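You operate a simulated robot arm through the tools that you are given. There is no shell and no other tool. Be economical: measure what you need, move in short steps, check, and stop when the job is done.

The job below is to be done with a simulated robot arm. You get a single attempt, and the scene is never put back.

## Task
Put the cotton pads in the pad jar and the buds in the bud jar.
Fine: Both lids go back on.

It is judged by the outcome, as a careful person would: the job done as asked, and still so three seconds after it is handed in. It fails if anything else is knocked over, pushed out of place, dropped, spilled or broken. A push-on lid holds only when it is set on centred and level and pressed home; a screw cap is set on level and turned clockwise until tight.

## Robot
A 7-joint arm with a two-finger parallel gripper, fixed in place. Base frame: the origin is at the foot of the arm, x ahead of it, y to its left, z up; the work surface is at about z = 0. Lengths are in cm, angles in rad, forces in N, time in s.
With the tool pointing down near the work surface it reaches from about 24 to 62 cm from the base axis. Its first joint turns from -1.152 to 1.152 rad. Payload 2.6 kg.
The tool frame sits at the grasp point between the pads (the TCP): z along the fingers, y along the line on which they close. The tips reach 3 cm beyond it. The gripper opens to 9.4 cm. The fingers are 2.8 cm wide and 1 cm thick; the gripper's body (5 by 9.6 cm) begins 5.5 cm behind the TCP.
Orientation is that of the tool frame in the base frame, as a unit quaternion [w, x, y, z]. With the fingers straight down and closing along the base's y, the tool's x points along the base's -x, its y along +y and its z along -z.

## Interface
- The arm moves only by the tool play_rows. Its argument "series" is a list of rows, each a list of 7 numbers: the shift along the base's x, y, z in cm, then the turn, a rotation vector about the base's x, y, z in rad, then the opening in per cent of the stroke, from 0 (shut) to 100 (fully open). In form: [[tx, ty, tz, ax, ay, az, grip], ...]. A call has 1 to 20 rows; each row is the pose to reach, as a shift and turn from the pose commanded when the call began. A row lasts 0.2 s, in which the tool goes at most 5 cm and 0.15 rad; a call with a longer step from one row to the next is refused whole, and so is a gripper value outside its range. Where a pose cannot be reached the arm comes as near as it can. A force on the tool above 70 N (or 10 N above the force at the start of the call, whichever is more), or a blocked arm, ends the call early, and 0.2 s more pass. Each finger travels about 7.2 cm/s and halts on what it meets, pressing with about 24 N; the grip force reading is that of the motor and also rises with nothing between the fingers. The clock runs only during rows and for 0.2 s after the last one: add rows that repeat a pose to give the fingers time. It gives the time, the measured TCP pose, the force on the tool (base axes), the opening and the grip force at its end, in the units of the frame above (readings bear some noise), with the torque about the TCP (base axes, N m) and any sound that the robot's microphone picked up.
- Cameras (640 x 400 px; columns grow to the right, rows downward): "scene" is fixed at [-1.64, 41.04, 56.87]; the picture's right is [-1.00, -0.05, 0.00], its down [-0.03, 0.56, -0.83] and it looks along [0.04, -0.82, -0.56] (base axes); focal length 224 px, centre (320, 200). "wrist" rides on the gripper at [7.6, 1.4, -10.2] in the tool frame; the picture's right is [-0.18, 0.98, 0.00], its down [-0.75, -0.14, -0.64] and it looks along [-0.63, -0.12, 0.77] (tool axes); focal length 243 px, centre (320, 200). There is no depth. A picture from a camera that has moved, and an enlarged one, comes with that camera's place and axes in the base frame and with its lens.
- grab_frame(camera): a new picture of that camera. It takes no simulated time.
- zoom(camera, box): a new picture of the part [left, top, right, bottom] of that camera's present view, enlarged. It takes no simulated time.
- job_done(): hands the job in; it is judged then, once.

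Work in short steps. Places have to be worked out from the pictures, the camera data and where the tool is seen: move nearer, look again, correct. Check each grasp and each placing, and mend what went wrong. You have 120 turns and 76 pictures in all, those below and enlarged ones among them. Open the gripper and draw the arm clear of the work before you hand the job in, unless the task says otherwise; then end with one line.

The tools are called after "Emit:" as a command line: name --pt "numbers of a row" for each row, then --argument value for the rest, lists and objects as JSON in quotes. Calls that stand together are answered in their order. play_rows: Moves the arm, as the interface text tells. Its arguments: {"type":"object","properties":{"series":{"type":"array","items":{"type":"array","items":{"type":"number"}}}},"required":["series"]} The other tools are called the same way: grab_frame (camera) takes a picture; zoom (camera, box) takes an enlarged picture of a part of a camera's view; job_done () hands the job in.

At the start:

```text
time: 0.0
eef_pos: [39.22, -14.71, 36.28]
ee_rot: [0.0, 0.0, 1.0, 0.0]
force: [-0.2, -0.4, -0.3]
ft_torque: [0.02, 0.0, 0.02]
width: 9.41
grip_force: 0.2
```

scene: 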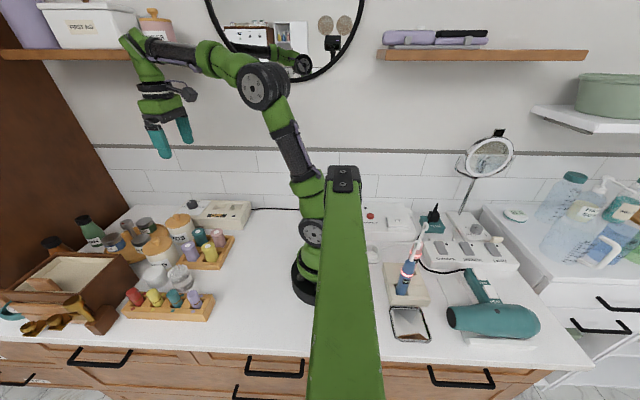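
wrist: 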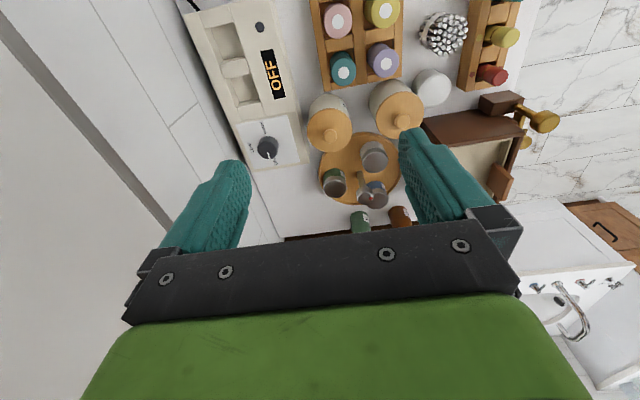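

I start by enlarging the relevant area in both cameras to identify jars, pads and buds.

Emit:
zoom --camera "scene" --box '[80, 190, 260, 330]'

Emit:
zoom --camera "wrist" --box '[280, 0, 560, 175]'

```text
2.86 times, centred on (170, 260) of scene
camera zoom: at [-1.64, 41.04, 56.87], right [-1.0, -0.05, 0.0], down [-0.03, 0.56, -0.83], along [0.04, -0.82, -0.56], focal length 640 px, centre (749, 29)
```

zoom: 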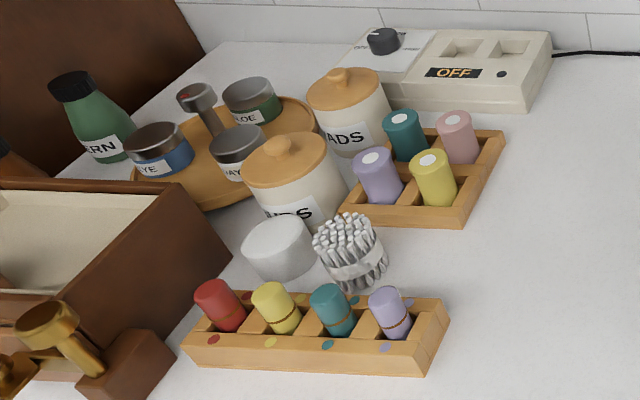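

```text
2.29 times, centred on (420, 88) of wrist
camera zoom: at [31.5, -13.36, 46.51], right [0.18, 0.98, 0.0], down [0.75, -0.14, 0.64], along [0.63, -0.12, -0.77], focal length 555 px, centre (91, 457)
```

zoom: 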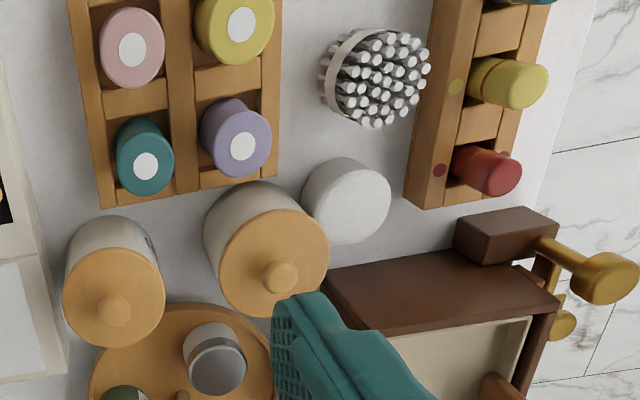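

Pads roughly at (46,2.5), buds at (38.4,2.3), jars near (47,-4) and (47.5,-15). I move the camera back and lower for a better view of labels and heights.

Emit:
play_rows --pt "-3 3 -2 0 0 0 100" --pt "-6 6 -4 0 0 0 100" --pt "-9 8 -6 0 0 0 100" --pt "-11 10 -8 0 0 0 100" --pt "-11 10 -8 0 0 0 100"

Emit:
grab_frame --camera "wrist"

Emit:
zoom --camera "scene" --box '[135, 205, 235, 267]'

```text
time: 1.2
eef_pos: [28.12, -4.72, 28.29]
ee_rot: [0.0, 0.0, 1.0, 0.0]
force: [-1.0, -0.6, -0.5]
ft_torque: [-0.02, 0.01, 0.01]
width: 9.38
grip_force: 0.1
```

```text
71 pictures are left
camera wrist: at [20.58, -3.33, 38.58], right [0.18, 0.98, 0.0], down [0.75, -0.14, 0.64], along [0.63, -0.12, -0.77], focal length 243 px, centre (320, 200)
```

wrist: 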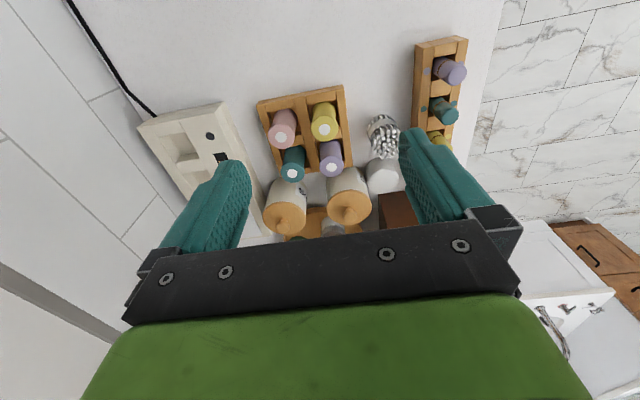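

```text
6.40 times, centred on (185, 236) of scene
camera zoom: at [-1.64, 41.04, 56.87], right [-1.0, -0.05, 0.0], down [-0.03, 0.56, -0.83], along [0.04, -0.82, -0.56], focal length 1434 px, centre (1184, -30)
```

zoom: 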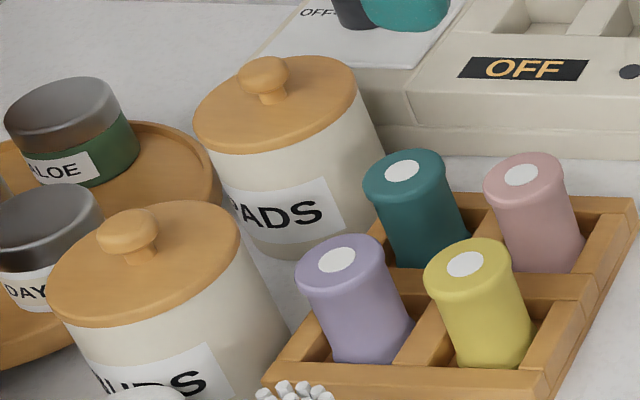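

The far jar is PADS, the near one BUDS. I zoom the wrist view to triangulate.

Emit:
zoom --camera "wrist" --box '[240, 80, 440, 245]'

Emit:
zoom --camera "scene" --box '[120, 230, 220, 320]'

```text
2.42 times, centred on (340, 162) of wrist
camera zoom: at [20.58, -3.33, 38.58], right [0.18, 0.98, 0.0], down [0.75, -0.14, 0.64], along [0.63, -0.12, -0.77], focal length 588 px, centre (272, 291)
```

zoom: 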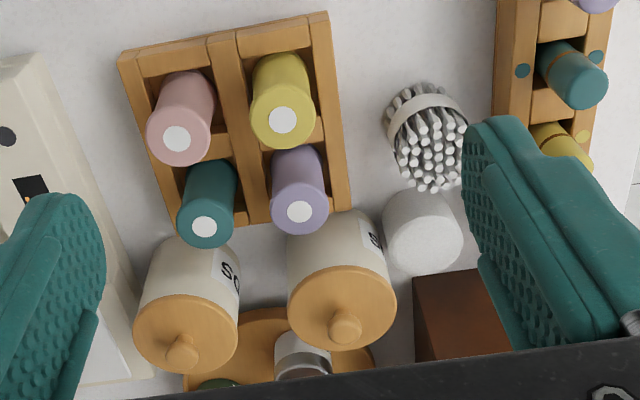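

```text
4.44 times, centred on (170, 275) of scene
camera zoom: at [-1.64, 41.04, 56.87], right [-1.0, -0.05, 0.0], down [-0.03, 0.56, -0.83], along [0.04, -0.82, -0.56], focal length 996 px, centre (987, -133)
```

zoom: 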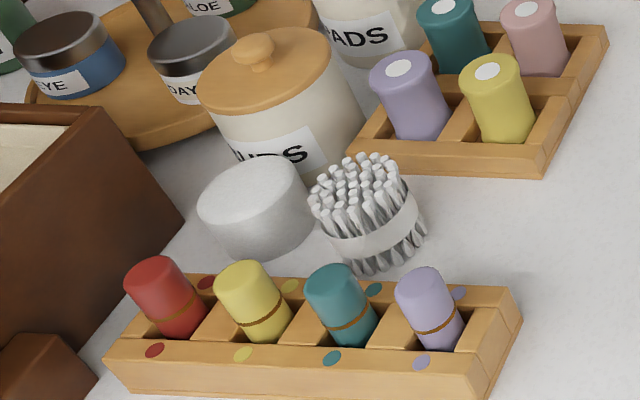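

Triangulation: BUDS knob ≈ (48.3,-3.6,9.6), PADS knob ≈ (48.9,-15.1,9.3); pads ≈ (46.3,2.7) ⌀~5.8, buds ≈ (38.7,3.2). I move above the BUDS knob with half-open fingers and look.

Emit:
play_rows --pt "4 0 0 0 0 0 80" --pt "8 0 0 0 0 0 60" --pt "12 0.5 0 0 0 0 50" --pt "16 1 0 0 0 0 50" --pt "20.2 1.1 0 0 0 0 50" --pt "20.2 1.1 -4 0 0 0 50" --pt "20.2 1.1 -8 0 0 0 50" --pt "20.2 1.1 -11.3 0 0 0 50" --pt "20.2 1.1 -11.3 0 0 0 50"

Emit:
grab_frame --camera "wrist"

Emit:
zoom --camera "scene" --box '[120, 190, 240, 280]'

```text
time: 3.2
eef_pos: [48.47, -3.69, 16.85]
ee_rot: [-0.001, 0.001, 1.0, 0.0]
force: [0.0, -0.3, 0.3]
ft_torque: [-0.01, -0.01, 0.01]
width: 4.69
grip_force: 0.2
```

```text
67 pictures are left
camera wrist: at [40.73, -2.24, 27.15], right [0.19, 0.98, 0.0], down [0.75, -0.14, 0.64], along [0.63, -0.12, -0.77], focal length 243 px, centre (320, 200)
```

wrist: 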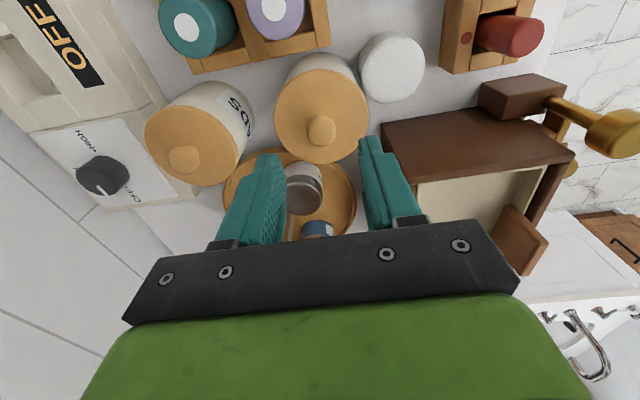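

```text
4.44 times, centred on (180, 235) of scene
camera zoom: at [-1.64, 41.04, 56.87], right [-1.0, -0.05, 0.0], down [-0.03, 0.56, -0.83], along [0.04, -0.82, -0.56], focal length 996 px, centre (942, 44)
```

zoom: 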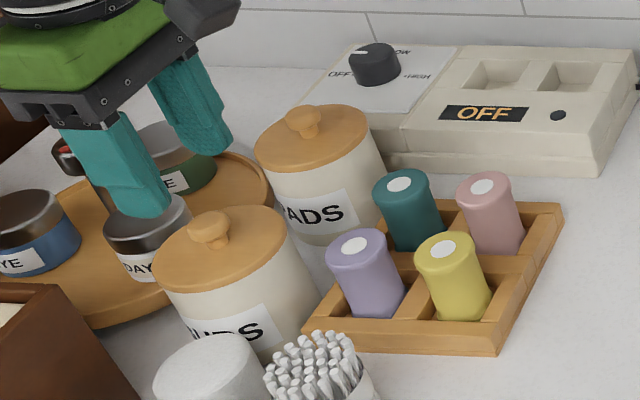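

Knob is at about (48.3,-3.6), top z≈9.4, right in line with the fingers. I descend so tips reach ~8.5 and close on it.

Emit:
play_rows --pt "-0.15 0.05 -2.5 0 0 0 50" --pt "-0.15 0.05 -4 0 0 0 50" --pt "-0.15 0.05 -5 0 0 0 50" --pt "-0.15 0.05 -5.4 0 0 0 50" --pt "-0.15 0.05 -5.4 0 0 0 50"

Emit:
grab_frame --camera "wrist"

Emit:
zoom --camera "scene" --box '[120, 200, 220, 270]'

```text
time: 4.4
eef_pos: [48.14, -3.66, 11.57]
ee_rot: [0.0, 0.002, 1.0, 0.0]
force: [-0.4, -0.2, -0.6]
ft_torque: [-0.01, -0.01, -0.01]
width: 4.68
grip_force: 0.1
```

```text
65 pictures are left
camera wrist: at [40.55, -2.26, 21.83], right [0.18, 0.98, 0.0], down [0.75, -0.14, 0.64], along [0.63, -0.12, -0.77], focal length 243 px, centre (320, 200)
```

wrist: 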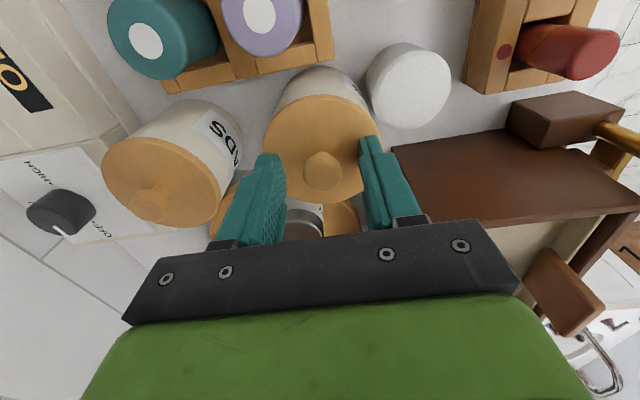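

```text
5.71 times, centred on (170, 235) of scene
camera zoom: at [-1.64, 41.04, 56.87], right [-1.0, -0.05, 0.0], down [-0.03, 0.56, -0.83], along [0.04, -0.82, -0.56], focal length 1280 px, centre (1177, 0)
```

zoom: 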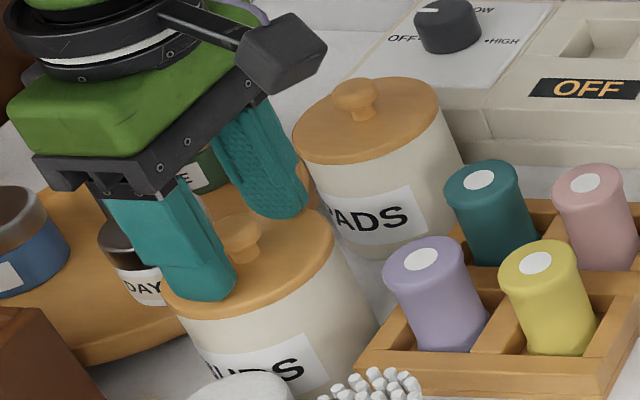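

The fingertips straddle the knob just above the lid; I shift x slightly and close.

Emit:
play_rows --pt "0.2 0 0 0 0 0 50" --pt "0.2 0 0 0 0 0 10" --pt "0.2 0 0 0 0 0 5" --pt "0.2 0 0 0 0 0 5"

```text
time: 5.4
eef_pos: [48.45, -3.69, 11.52]
ee_rot: [0.0, 0.0, 1.0, 0.0]
force: [-0.3, 0.2, -1.0]
ft_torque: [0.01, 0.01, 0.0]
width: 2.07
grip_force: 24.1
heard: snap
```

Gripped at width 2.07. I lift slowly to draw the lid off.

Emit:
play_rows --pt "0 0 0.5 0 0 0 5" --pt "0 0 1 0 0 0 5" --pt "0 0 2 0 0 0 5" --pt "0 0 4 0 0 0 5" --pt "0 0 4 0 0 0 5"

Emit:
zoom --camera "scene" --box '[120, 190, 240, 280]'

```text
time: 6.6
eef_pos: [48.48, -3.56, 15.54]
ee_rot: [0.001, 0.0, 1.0, 0.0]
force: [-0.2, -0.6, -0.9]
ft_torque: [-0.02, 0.03, -0.01]
width: 2.08
grip_force: 24.3
```

```text
4.44 times, centred on (180, 235) of scene
camera zoom: at [-1.64, 41.04, 56.87], right [-1.0, -0.05, 0.0], down [-0.03, 0.56, -0.83], along [0.04, -0.82, -0.56], focal length 996 px, centre (942, 44)
```

zoom: 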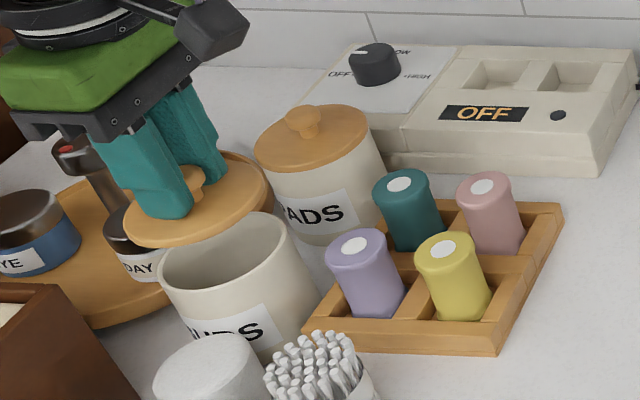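

The lid came off cleanly and the jar stayed put. I carry it to the clear surface at about (28,2), stopping above.

Emit:
play_rows --pt "0 0 3 0 0 0 5" --pt "-3 1 5 0 0 0 5" --pt "-7 2 5 0 0 0 5" --pt "-11 3.5 5 0 0 0 5" --pt "-15 4.5 5 0 0 0 5" --pt "-18.5 5.5 5 0 0 0 5" --pt "-20.5 5.5 3 0 0 0 5" --pt "-20.5 5.5 -1 0 0 0 5" --pt "-20.5 5.5 -5 0 0 0 5" --pt "-20.5 5.5 -8 0 0 0 5" --pt "-20.5 5.5 -8 0 0 0 5"

Emit:
grab_frame --camera "scene"

```text
time: 9.0
eef_pos: [27.88, 1.89, 7.45]
ee_rot: [0.0, 0.001, 1.0, 0.0]
force: [0.1, 0.0, 0.2]
ft_torque: [0.01, 0.02, 0.01]
width: 2.09
grip_force: 24.2
```

```text
62 pictures are left
```

scene: 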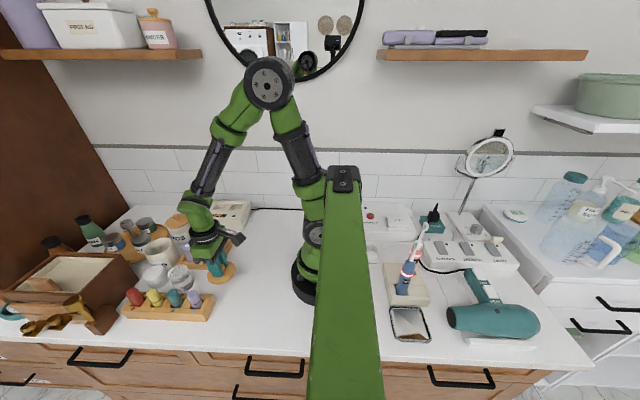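

Clear below. I lower in small steps until the force shows contact.

Emit:
play_rows --pt "0 0 -1 0 0 0 5" --pt "0 0 -1.8 0 0 0 5" --pt "0 0 -2.2 0 0 0 5" --pt "0 0 -2.6 0 0 0 5" --pt "0 0 -3 0 0 0 5" --pt "0 0 -3.3 0 0 0 5" --pt "0 0 -3.6 0 0 0 5"

Emit:
zoom --camera "scene" --box '[160, 210, 280, 300]'

```text
time: 10.8
eef_pos: [27.98, 1.79, 4.19]
ee_rot: [0.001, 0.002, 1.0, -0.001]
force: [-5.1, -1.1, 16.3]
ft_torque: [0.0, 0.16, 0.02]
width: 2.08
grip_force: 23.6
stopped in row 7: the force on the tool passed its limit at 72 N (the readings are from after the stop); the commanded pose is now the measured one
```

```text
4.44 times, centred on (220, 255) of scene
camera zoom: at [-1.64, 41.04, 56.87], right [-1.0, -0.05, 0.0], down [-0.03, 0.56, -0.83], along [0.04, -0.82, -0.56], focal length 996 px, centre (764, -44)
```

zoom: 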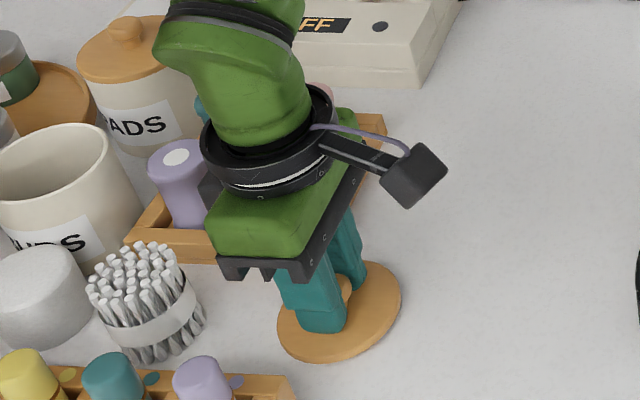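

The lid rests on the table (TCP z≈4.2). I ease the pressure, release and rise.

Emit:
play_rows --pt "0 0 0.1 0 0 0 5" --pt "0 0 0.1 0 0 0 20" --pt "0 0 0.1 0 0 0 45" --pt "0 0 0.1 0 0 0 45" --pt "0 0 0.1 0 0 0 45"

Emit:
grab_frame --camera "wrist"

```text
time: 12.0
eef_pos: [28.03, 1.94, 4.26]
ee_rot: [0.001, 0.001, 1.0, 0.0]
force: [1.4, 0.8, 5.2]
ft_torque: [0.03, -0.02, -0.01]
width: 4.08
grip_force: 0.1
```

```text
60 pictures are left
camera wrist: at [20.32, 3.31, 14.44], right [0.19, 0.98, 0.0], down [0.75, -0.14, 0.64], along [0.63, -0.12, -0.77], focal length 243 px, centre (320, 200)
```

wrist: 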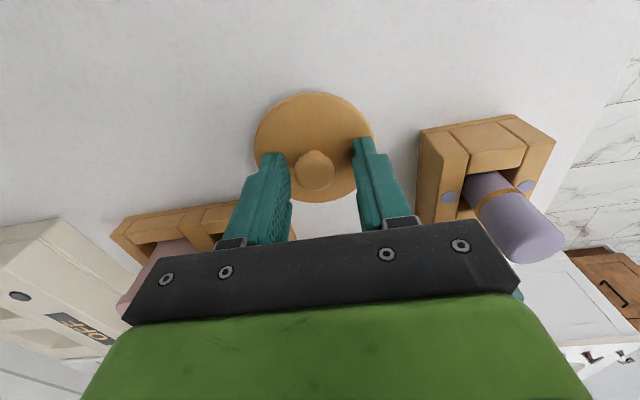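

Released. I rise and go above the PADS knob near (48.9,-15.1).

Emit:
play_rows --pt "0 0 1.5 0 0 0 45" --pt "0 0 5 0 0 0 45" --pt "0 0 9 0 0 0 45" --pt "0 0 12.7 0 0 0 45" --pt "4 -3 12.7 0 0 0 45" --pt "8 -6 12.7 0 0 0 45" --pt "12 -9 12.7 0 0 0 45" --pt "15 -12 12.7 0 0 0 45" --pt "18 -15 12.7 0 0 0 45" --pt "20.8 -17 12.7 0 0 0 45" --pt "20.8 -17 12.7 0 0 0 45"

Emit:
grab_frame --camera "wrist"

```text
time: 14.4
eef_pos: [48.84, -15.16, 17.07]
ee_rot: [0.001, 0.003, 1.0, 0.0]
force: [0.0, 0.7, 0.1]
ft_torque: [-0.02, 0.01, -0.01]
width: 4.22
grip_force: 0.0
```

```text
59 pictures are left
camera wrist: at [41.13, -13.72, 27.25], right [0.19, 0.98, 0.0], down [0.75, -0.14, 0.64], along [0.63, -0.12, -0.77], focal length 243 px, centre (320, 200)
```

wrist: 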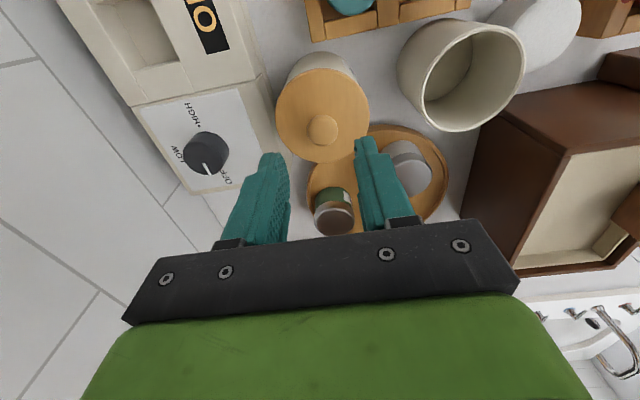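

Knob ≈ (48.9,-15.1), aligned. Descend to TCP z≈11.4 and grip.

Emit:
play_rows --pt "0.1 0.1 -2.5 0 0 0 45" --pt "0.1 0.1 -4.5 0 0 0 45" --pt "0.1 0.1 -5.3 0 0 0 45" --pt "0.1 0.1 -5.6 0 0 0 45" --pt "0.1 0.1 -5.6 0 0 0 45"

Emit:
zoom --camera "scene" --box '[130, 190, 230, 260]'

Emit:
grab_frame --camera "wrist"

```text
time: 15.6
eef_pos: [48.97, -15.16, 11.36]
ee_rot: [0.001, 0.003, 1.0, 0.0]
force: [-7.7, 1.8, 14.8]
ft_torque: [0.03, 0.3, -0.04]
width: 4.24
grip_force: 0.0
```

```text
5.71 times, centred on (180, 225) of scene
camera zoom: at [-1.65, 41.04, 56.87], right [-1.0, -0.05, 0.0], down [-0.03, 0.56, -0.83], along [0.04, -0.82, -0.56], focal length 1280 px, centre (1120, 57)
```

zoom: 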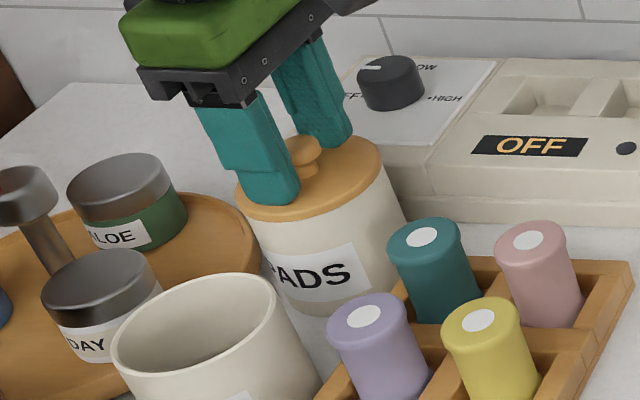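

```text
57 pictures are left
camera wrist: at [41.17, -13.54, 21.7], right [0.19, 0.98, 0.0], down [0.75, -0.15, 0.64], along [0.63, -0.12, -0.76], focal length 243 px, centre (320, 200)
```

wrist: 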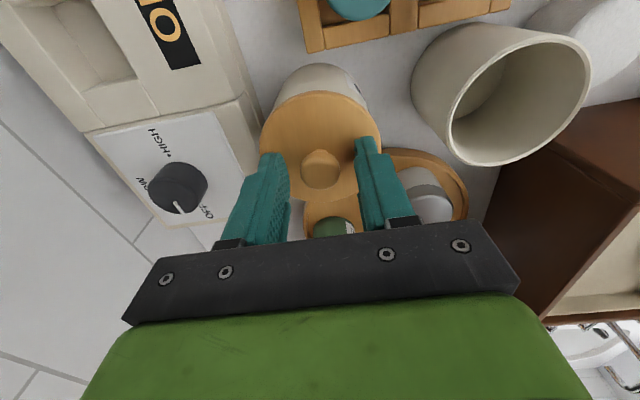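

Tips touch the lid top (so lid top ≈8.4). I raise 0.2, close on the knob, then lift.

Emit:
play_rows --pt "0 0 0.2 0 0 0 45" --pt "0 0 0.2 0 0 0 10" --pt "0 0 0.2 0 0 0 5" --pt "0 0 0.2 0 0 0 5"

Emit:
play_rows --pt "0 0 0.5 0 0 0 5" --pt "0 0 1 0 0 0 5" --pt "0 0 2 0 0 0 5" --pt "0 0 4 0 0 0 5" --pt "0 0 4 0 0 0 5"

Emit:
zoom --camera "scene" --box '[130, 190, 230, 260]'

```text
time: 16.6
eef_pos: [48.97, -14.99, 11.44]
ee_rot: [0.001, 0.002, 1.0, 0.0]
force: [1.0, 2.1, 1.2]
ft_torque: [0.05, -0.08, -0.04]
width: 2.11
grip_force: 24.0
```

```text
time: 17.8
eef_pos: [48.8, -15.0, 15.57]
ee_rot: [0.001, 0.002, 1.0, 0.0]
force: [-0.1, 0.3, -0.9]
ft_torque: [-0.04, 0.0, 0.02]
width: 2.09
grip_force: 23.5
heard: snap
```

```text
5.71 times, centred on (180, 225) of scene
camera zoom: at [-1.64, 41.04, 56.87], right [-1.0, -0.05, 0.0], down [-0.03, 0.56, -0.83], along [0.04, -0.82, -0.56], focal length 1280 px, centre (1120, 57)
```

zoom: 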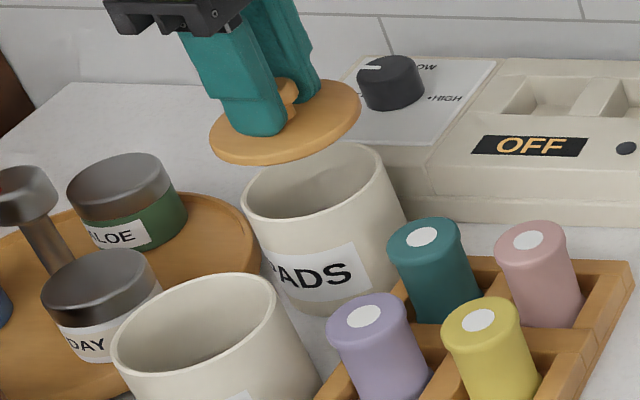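

PADS lid is off. I carry it to (26.3,-8), free surface in front of the rack.

Emit:
play_rows --pt "0 0 3 0 0 0 5" --pt "-3 1 5 0 0 0 5" --pt "-7 2 5 0 0 0 5" --pt "-11 3.5 5 0 0 0 5" --pt "-15 4.5 5 0 0 0 5" --pt "-19 6 5 0 0 0 5" --pt "-22.6 7 4 0 0 0 5" --pt "-22.6 7 0 0 0 0 5" --pt "-22.6 7 -4 0 0 0 5" --pt "-22.6 7 -8 0 0 0 5" --pt "-22.6 7 -9.5 0 0 0 5" --pt "-22.6 7 -10.3 0 0 0 5" --pt "-22.6 7 -10.6 0 0 0 5" --pt "-22.6 7 -10.6 0 0 0 5"

Emit:
grab_frame --camera "wrist"

Emit:
zoom --camera "scene" --box '[160, 190, 280, 280]'

```text
time: 20.8
eef_pos: [26.15, -8.08, 4.85]
ee_rot: [0.0, 0.003, 1.0, 0.0]
force: [0.1, 0.0, 0.0]
ft_torque: [0.02, -0.01, -0.01]
width: 2.11
grip_force: 24.2
```

```text
55 pictures are left
camera wrist: at [18.56, -6.61, 15.13], right [0.19, 0.98, 0.0], down [0.75, -0.15, 0.64], along [0.63, -0.12, -0.77], focal length 243 px, centre (320, 200)
```

wrist: 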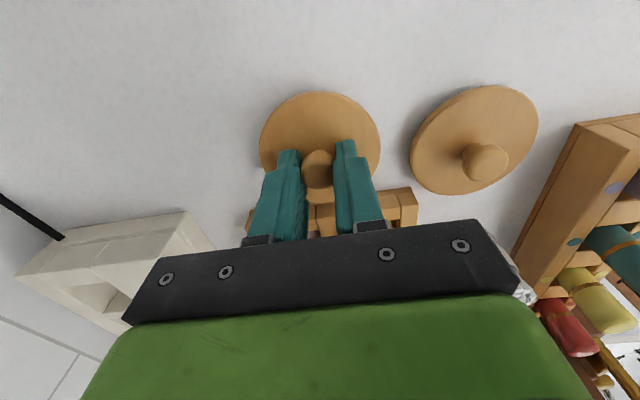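

```text
4.44 times, centred on (220, 235) of scene
camera zoom: at [-1.64, 41.04, 56.87], right [-1.0, -0.05, 0.0], down [-0.03, 0.56, -0.83], along [0.04, -0.82, -0.56], focal length 996 px, centre (764, 44)
```

zoom: 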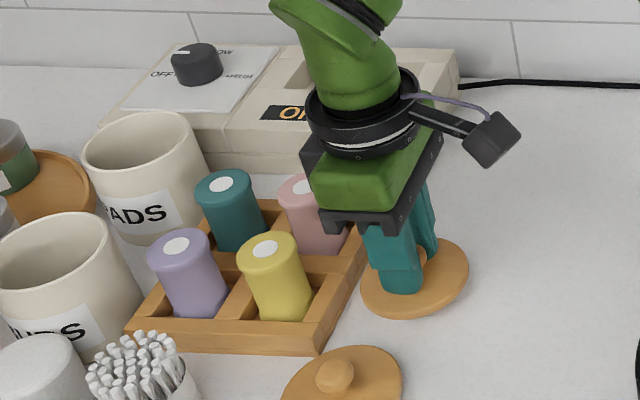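

Clear spot; I lower the last bit gently.

Emit:
play_rows --pt "0 0 -0.15 0 0 0 5" --pt "0 0 -0.3 0 0 0 5" --pt "0 0 -0.4 0 0 0 5" --pt "0 0 -0.4 0 0 0 5"

```text
time: 21.8
eef_pos: [26.28, -8.09, 4.54]
ee_rot: [0.001, 0.002, 1.0, 0.0]
force: [0.5, -0.1, -0.7]
ft_torque: [-0.03, -0.02, 0.0]
width: 2.1
grip_force: 24.1
```

Emit:
play_rows --pt "0 0 -0.1 0 0 0 5" --pt "0 0 -0.2 0 0 0 5" --pt "0 0 -0.25 0 0 0 5" --pt "0 0 -0.25 0 0 0 5"

```text
time: 22.8
eef_pos: [26.39, -8.03, 4.24]
ee_rot: [0.0, 0.002, 1.0, 0.0]
force: [-0.4, -0.2, 0.0]
ft_torque: [0.01, -0.02, 0.01]
width: 2.07
grip_force: 24.4
```

Still no contact; I go a bit lower.

Emit:
play_rows --pt "0 0 -0.1 0 0 0 5" --pt "0 0 -0.2 0 0 0 5" --pt "0 0 -0.3 0 0 0 5" --pt "0 0 -0.3 0 0 0 5"

```text
time: 23.8
eef_pos: [26.35, -8.14, 4.13]
ee_rot: [0.001, 0.004, 1.0, 0.001]
force: [-4.4, 1.3, 18.3]
ft_torque: [0.02, 0.23, 0.0]
width: 2.07
grip_force: 24.4
stopped in row 4: the force on the tool passed its limit at 72 N (the readings are from after the stop); the commanded pose is now the measured one
```

Contact. I ease off, release, rise, and move above the buds to look.

Emit:
play_rows --pt "0 0 0.1 0 0 0 5" --pt "0 0 0.1 0 0 0 20" --pt "0 0 0.1 0 0 0 45" --pt "0 0 0.1 0 0 0 45" --pt "0 0 2 0 0 0 45" --pt "0 0 6 0 0 0 45" --pt "0 0 10 0 0 0 60" --pt "0 0 14 0 0 0 80" --pt "3 3 15 0 0 0 80" --pt "6 6 15 0 0 0 80" --pt "9 9 15 0 0 0 80" --pt "12.3 11.3 15 0 0 0 80" --pt "12.3 11.3 15 0 0 0 80"

Emit:
grab_frame --camera "wrist"

Emit:
zoom --camera "scene" --box '[120, 230, 240, 320]'

```text
time: 26.6
eef_pos: [38.72, 3.32, 19.14]
ee_rot: [0.001, 0.004, 1.0, -0.001]
force: [0.0, 0.3, 0.9]
ft_torque: [0.01, 0.03, 0.01]
width: 7.51
grip_force: 0.0
```

```text
53 pictures are left
camera wrist: at [31.01, 4.75, 29.36], right [0.19, 0.98, 0.0], down [0.75, -0.15, 0.64], along [0.63, -0.12, -0.76], focal length 243 px, centre (320, 200)
```

wrist: 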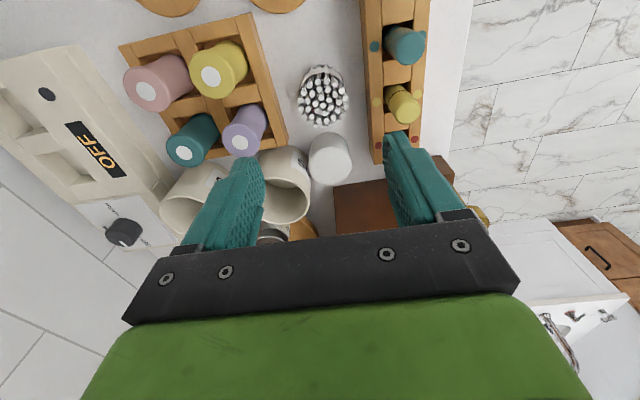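

```text
4.44 times, centred on (180, 275) of scene
camera zoom: at [-1.64, 41.04, 56.87], right [-1.0, -0.05, 0.0], down [-0.03, 0.56, -0.83], along [0.04, -0.82, -0.56], focal length 996 px, centre (942, -133)
```

zoom: 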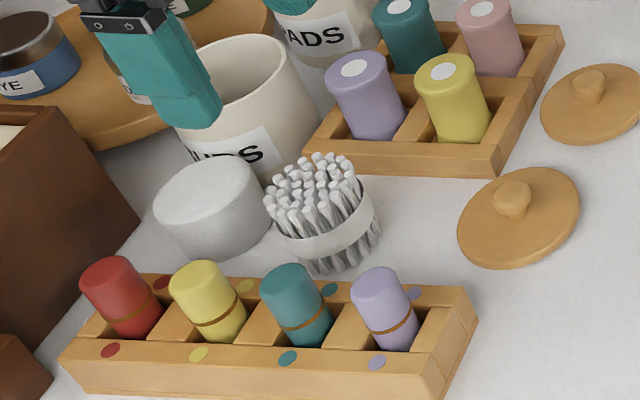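

I enlarge this wrist view for the exact bundle and pads positions.

Emit:
zoom --camera "wrist" --box '[240, 50, 400, 240]'

```text
2.11 times, centred on (320, 145) of wrist
camera zoom: at [31.01, 4.75, 29.36], right [0.19, 0.98, 0.0], down [0.75, -0.15, 0.64], along [0.63, -0.12, -0.76], focal length 511 px, centre (320, 316)
```

zoom: 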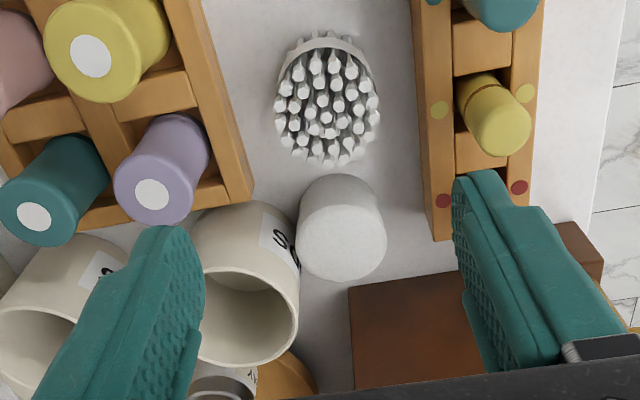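

Buds bundle ≈ (38.9,3.5), top z≈5.2, ~4.9 wide. I descend with 70% opening to TCP z≈6.2 (tips ≈3.2) and check before closing.

Emit:
play_rows --pt "0.2 0.2 -4 0 0 0 70" --pt "0.2 0.2 -8 0 0 0 70" --pt "0.2 0.2 -11 0 0 0 70" --pt "0.2 0.2 -12.9 0 0 0 70" --pt "0.2 0.2 -12.9 0 0 0 70"

Emit:
grab_frame --camera "wrist"

Emit:
zoom --camera "scene" --box '[130, 230, 230, 310]'

```text
time: 27.8
eef_pos: [38.62, 3.5, 5.99]
ee_rot: [0.002, 0.003, 1.0, 0.001]
force: [0.2, 0.0, 0.2]
ft_torque: [-0.01, 0.01, 0.01]
width: 6.57
grip_force: 0.0
```

```text
50 pictures are left
camera wrist: at [31.08, 4.92, 16.33], right [0.19, 0.98, 0.0], down [0.75, -0.15, 0.64], along [0.63, -0.12, -0.76], focal length 243 px, centre (320, 200)
```

wrist: 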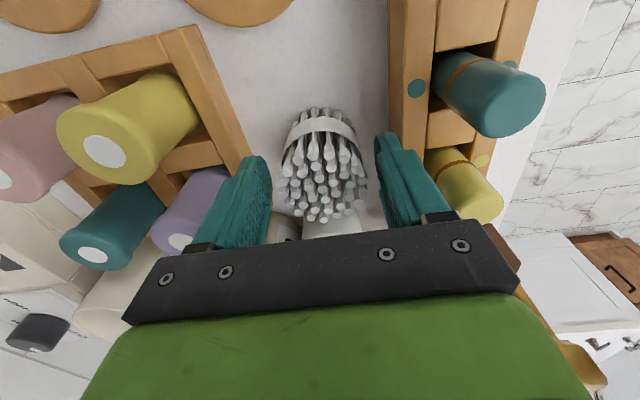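

```text
5.00 times, centred on (180, 270) of scene
camera zoom: at [-1.64, 41.04, 56.87], right [-1.0, -0.05, 0.0], down [-0.03, 0.56, -0.83], along [0.04, -0.82, -0.56], focal length 1120 px, centre (1020, -150)
```

zoom: 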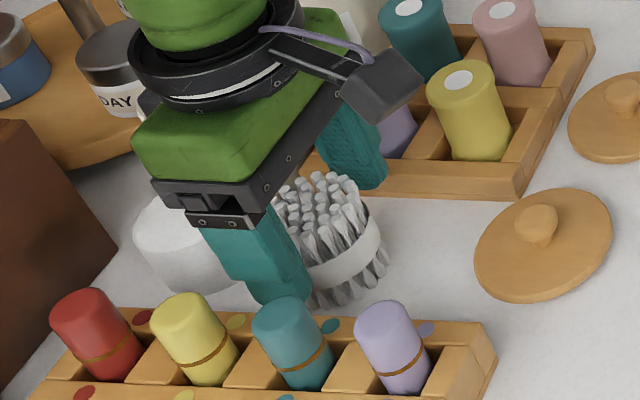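

Bundle is centred between the fingers, neighbours clear. Close gently on it.

Emit:
play_rows --pt "0 0 0 0 0 0 60" --pt "0 0 0 0 0 0 50" --pt "0 0 0 0 0 0 42" --pt "0 0 0 0 0 0 36" --pt "0 0 0 0 0 0 36"

Emit:
zoom --camera "wrist" --box '[220, 80, 440, 240]'

```text
time: 29.0
eef_pos: [38.83, 3.41, 6.08]
ee_rot: [0.001, 0.004, 1.0, 0.001]
force: [-0.5, 0.5, -0.7]
ft_torque: [0.01, 0.01, -0.02]
width: 4.87
grip_force: 23.7
```

```text
2.50 times, centred on (330, 160) of wrist
camera zoom: at [31.08, 4.92, 16.37], right [0.19, 0.98, 0.0], down [0.75, -0.15, 0.64], along [0.63, -0.12, -0.76], focal length 606 px, centre (295, 300)
```

zoom: 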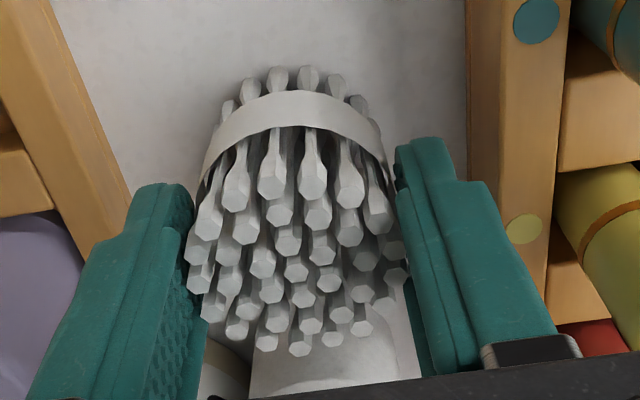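

Gripped at 4.87 cm. I lift 12 cm and check that it holds.

Emit:
play_rows --pt "0 0 0.5 0 0 0 36" --pt "0 0 2 0 0 0 36" --pt "0 0 5 0 0 0 36" --pt "0 0 8.5 0 0 0 36" --pt "0 0 12 0 0 0 36" --pt "3 -2.4 12 0 0 0 36" --pt "6 -4.8 12 0 0 0 36" --pt "9.5 -7.1 12 0 0 0 36" --pt "9.5 -7.1 12 0 0 0 36" --pt "9.5 -7.1 12 0 0 0 36"

Emit:
grab_frame --camera "wrist"

Emit:
zoom --camera "scene" --box '[110, 180, 230, 280]'

```text
time: 31.2
eef_pos: [48.39, -3.8, 18.24]
ee_rot: [0.002, 0.004, 1.0, 0.001]
force: [0.7, 0.7, -1.2]
ft_torque: [0.05, 0.03, -0.02]
width: 4.9
grip_force: 23.9
```

```text
47 pictures are left
camera wrist: at [40.75, -2.25, 28.43], right [0.19, 0.98, 0.0], down [0.75, -0.15, 0.64], along [0.63, -0.12, -0.76], focal length 243 px, centre (320, 200)
```

wrist: 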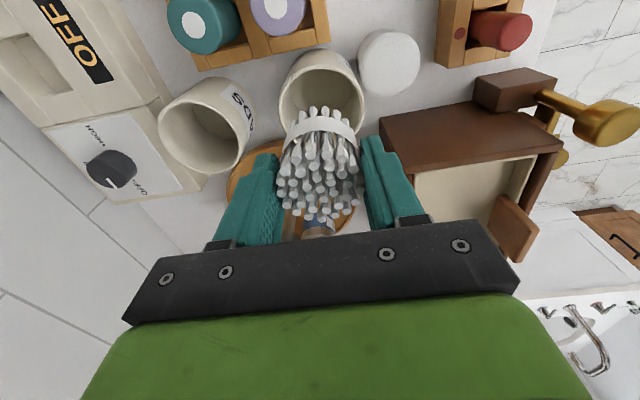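

```text
4.00 times, centred on (170, 230) of scene
camera zoom: at [-1.64, 41.04, 56.87], right [-1.0, -0.05, 0.0], down [-0.03, 0.56, -0.83], along [0.04, -0.82, -0.56], focal length 896 px, centre (920, 80)
```

zoom: 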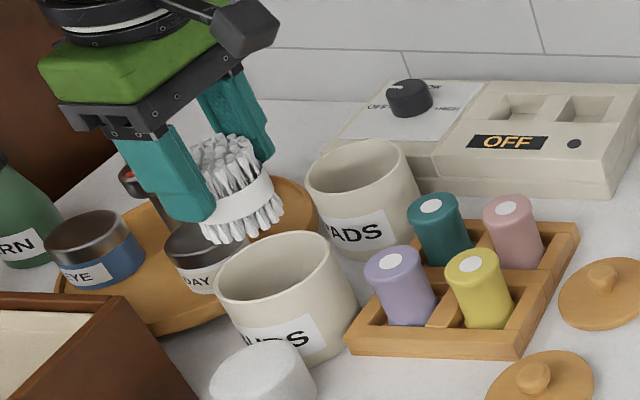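

Bundle held, above the BUDS jar. I lower it into the mouth until the tips are just over the rim.

Emit:
play_rows --pt "-0.05 0.15 -2 0 0 0 36" --pt "-0.05 0.15 -3.5 0 0 0 36" --pt "-0.05 0.15 -4.5 0 0 0 36" --pt "-0.05 0.15 -5.2 0 0 0 36" --pt "-0.05 0.15 -5.2 0 0 0 36"

Emit:
grab_frame --camera "wrist"

Emit:
zoom --camera "scene" --box '[110, 200, 210, 280]'

```text
time: 32.4
eef_pos: [48.33, -3.48, 13.03]
ee_rot: [0.002, 0.004, 1.0, 0.001]
force: [-0.2, -0.1, -0.7]
ft_torque: [-0.03, 0.0, 0.01]
width: 4.88
grip_force: 24.4
```

```text
45 pictures are left
camera wrist: at [40.62, -2.05, 23.24], right [0.19, 0.98, 0.0], down [0.75, -0.15, 0.64], along [0.63, -0.12, -0.76], focal length 243 px, centre (320, 200)
```

wrist: 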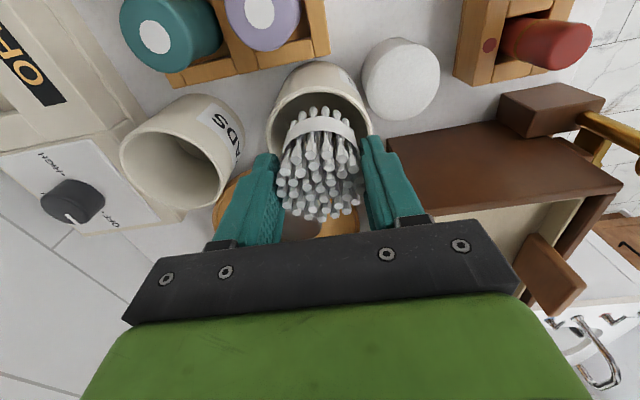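

```text
5.00 times, centred on (160, 240) of scene
camera zoom: at [-1.64, 41.04, 56.87], right [-1.0, -0.05, 0.0], down [-0.03, 0.56, -0.83], along [0.04, -0.82, -0.56], focal length 1120 px, centre (1120, 0)
```

zoom: 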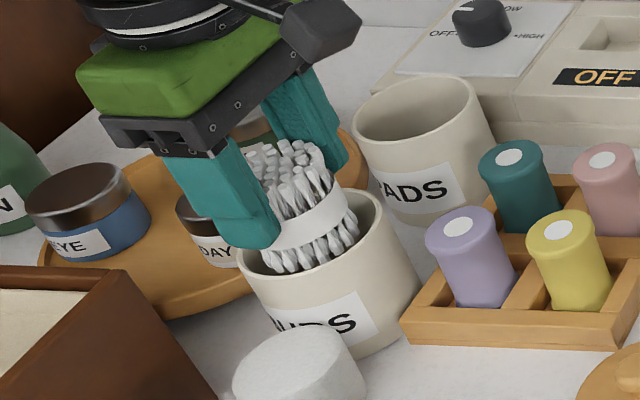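

The bundle is centred and entering. I lower to tips ≈8.3.

Emit:
play_rows --pt "0 0 -0.8 0 0 0 36" --pt "0 0 -1.4 0 0 0 36" --pt "0 0 -1.8 0 0 0 36" --pt "0 0 -1.8 0 0 0 36"

Emit:
zoom --camera "scene" --box '[110, 200, 210, 280]'

```text
time: 33.4
eef_pos: [48.28, -3.52, 11.17]
ee_rot: [0.002, 0.004, 1.0, 0.0]
force: [-0.6, 1.1, 0.3]
ft_torque: [0.0, 0.03, 0.03]
width: 4.85
grip_force: 24.1
```

```text
5.00 times, centred on (160, 240) of scene
camera zoom: at [-1.64, 41.04, 56.87], right [-1.0, -0.05, 0.0], down [-0.03, 0.56, -0.83], along [0.04, -0.82, -0.56], focal length 1120 px, centre (1120, 0)
```

zoom: 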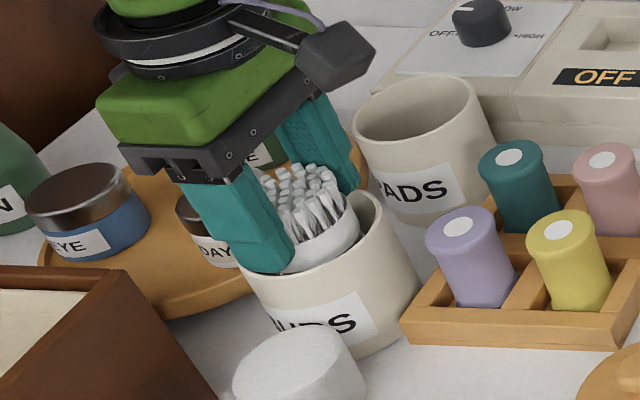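

Half in. I open to drop it in.

Emit:
play_rows --pt "0 0 0 0 0 0 50" --pt "0 0 0 0 0 0 65" --pt "0 0 0 0 0 0 65" --pt "0 0 3 0 0 0 65" --pt "0 0 7 0 0 0 65" --pt "0 0 7 0 0 0 65"

Emit:
grab_frame --camera "wrist"

Emit:
zoom --camera "scene" --box '[110, 200, 210, 280]'

```text
time: 34.8
eef_pos: [48.23, -3.58, 18.26]
ee_rot: [0.002, 0.004, 1.0, 0.001]
force: [-0.3, 0.4, -0.1]
ft_torque: [0.02, 0.03, 0.01]
width: 6.11
grip_force: 0.1
```

```text
42 pictures are left
camera wrist: at [40.63, -2.03, 28.47], right [0.19, 0.98, 0.0], down [0.75, -0.15, 0.64], along [0.63, -0.12, -0.76], focal length 243 px, centre (320, 200)
```

wrist: 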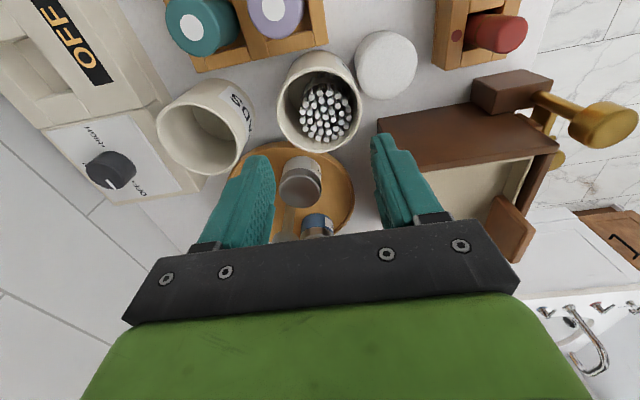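

```text
5.00 times, centred on (160, 240) of scene
camera zoom: at [-1.64, 41.04, 56.87], right [-1.0, -0.05, 0.0], down [-0.03, 0.56, -0.83], along [0.04, -0.82, -0.56], focal length 1120 px, centre (1120, 0)
```

zoom: 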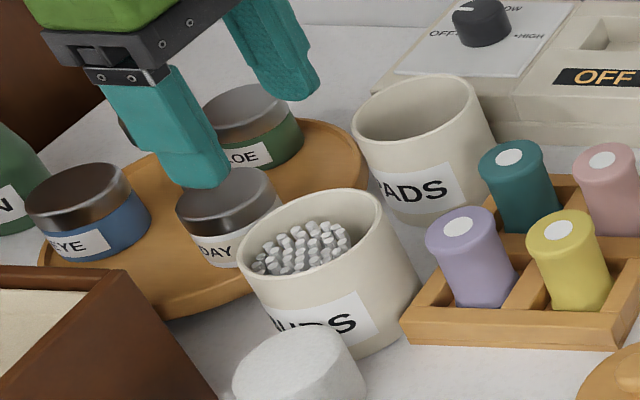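

Buds are inside the jar. Now I enlarge the view around the pads to plan the grip direction.

Emit:
zoom --camera "wrist" --box '[260, 10, 480, 170]'

```text
2.50 times, centred on (370, 90) of wrist
camera zoom: at [40.63, -2.03, 28.47], right [0.19, 0.98, 0.0], down [0.75, -0.15, 0.64], along [0.63, -0.12, -0.76], focal length 606 px, centre (195, 475)
```

zoom: 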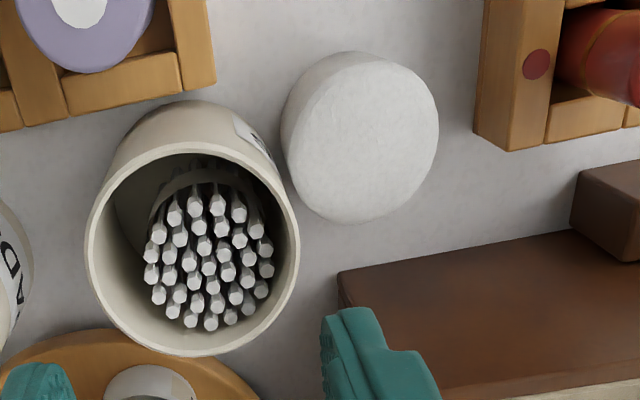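

The box's front is actually further back (x≈52.9), so a grip along x is free. I rotate the tool -90° about z while moving above the pads at ~(46.6,3.1).

Emit:
play_rows --pt "-0.2 1 0 0 0 -0.14 65" --pt "-0.4 2 0 0 0 -0.28 75" --pt "-0.6 3 0 0 0 -0.42 75" --pt "-0.8 4 0 0 0 -0.56 75" --pt "-1 5 0 0 0 -0.7 75" --pt "-1.2 6 0 0 0 -0.84 75" --pt "-1.65 6.7 0 0 0 -0.98 75" --pt "-1.65 6.7 0 0 0 -1.12 75" --pt "-1.65 6.7 0 0 0 -1.26 75" --pt "-1.65 6.7 0 0 0 -1.4 75" --pt "-1.65 6.7 0 0 0 -1.5 75" --pt "-1.65 6.7 0 0 0 -1.571 75" --pt "-1.65 6.7 0 0 0 -1.571 75"

Emit:
grab_frame --camera "wrist"

```text
time: 37.6
eef_pos: [46.57, 3.09, 18.11]
ee_rot: [0.001, 0.711, 0.703, -0.001]
force: [0.8, 0.5, -0.3]
ft_torque: [0.03, 0.02, -0.04]
width: 7.07
grip_force: 0.0
```

```text
39 pictures are left
camera wrist: at [48.07, 10.79, 28.44], right [0.98, -0.19, 0.0], down [-0.15, -0.75, 0.64], along [-0.12, -0.63, -0.76], focal length 243 px, centre (320, 200)
```

wrist: 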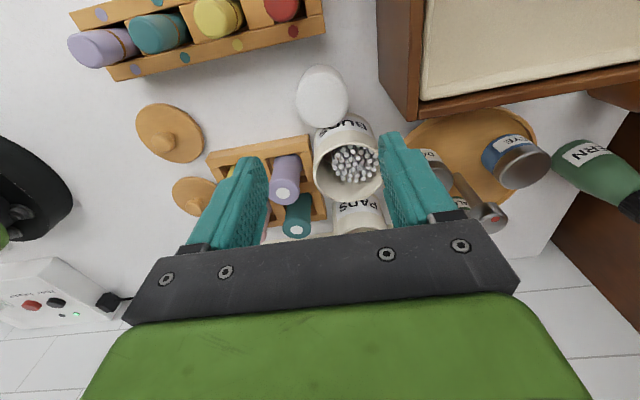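

Good view. I enlarge the pads for fine alignment.

Emit:
zoom --camera "wrist" --box '[260, 50, 420, 150]'

```text
4.00 times, centred on (340, 100) of wrist
camera zoom: at [48.07, 10.79, 28.44], right [0.98, -0.19, 0.0], down [-0.15, -0.75, 0.64], along [-0.12, -0.63, -0.76], focal length 970 px, centre (240, 600)
```

zoom: 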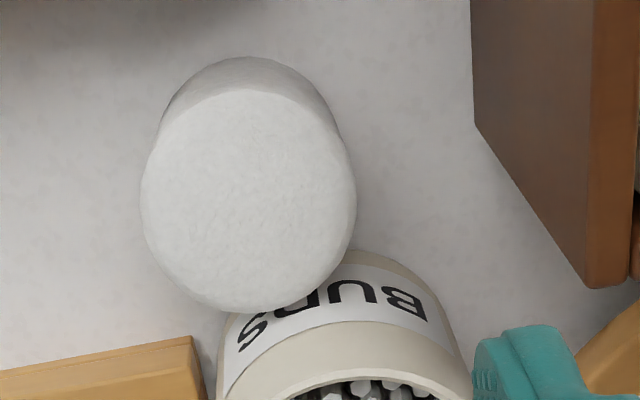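

Pads centre ≈ (46.7,3.05), ⌀≈5.3, top ≈3.9. I descend to TCP z≈5.4 and check.

Emit:
play_rows --pt "0.1 0 -4 0 0 0 75" --pt "0.1 0 -8 0 0 0 75" --pt "0.1 0 -11 0 0 0 75" --pt "0.1 0 -12.7 0 0 0 75" --pt "0.1 0 -12.7 0 0 0 75"

Emit:
grab_frame --camera "wrist"

Emit:
zoom --camera "scene" --box '[110, 220, 210, 300]'

```text
time: 38.8
eef_pos: [46.78, 3.13, 5.45]
ee_rot: [0.002, 0.71, 0.704, -0.001]
force: [0.6, 0.5, -0.7]
ft_torque: [-0.04, 0.02, -0.03]
width: 7.06
grip_force: 0.1
```

```text
37 pictures are left
camera wrist: at [48.2, 10.82, 15.69], right [0.98, -0.19, 0.0], down [-0.15, -0.75, 0.64], along [-0.12, -0.63, -0.76], focal length 243 px, centre (320, 200)
```

wrist: 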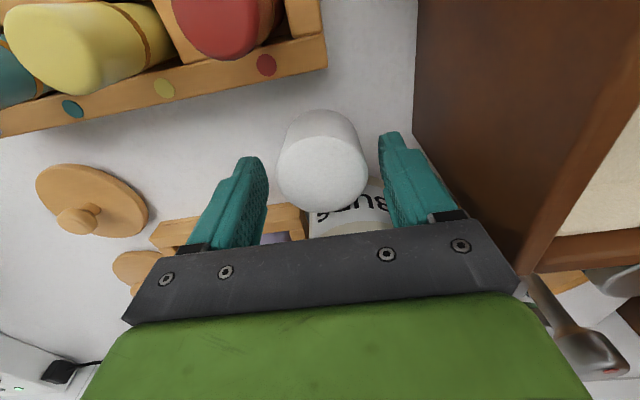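

```text
5.00 times, centred on (160, 260) of scene
camera zoom: at [-1.64, 41.04, 56.87], right [-1.0, -0.05, 0.0], down [-0.03, 0.56, -0.83], along [0.04, -0.82, -0.56], focal length 1120 px, centre (1120, -100)
```

zoom: 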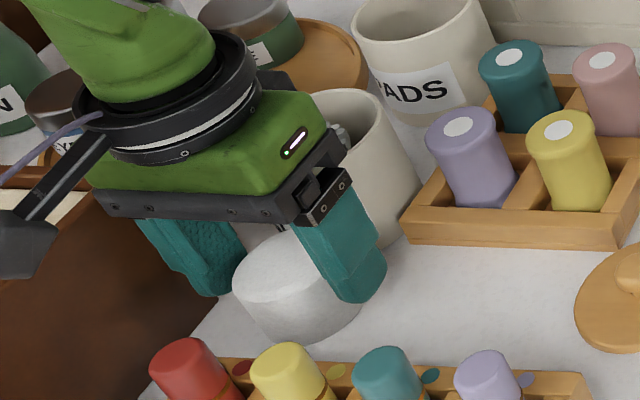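

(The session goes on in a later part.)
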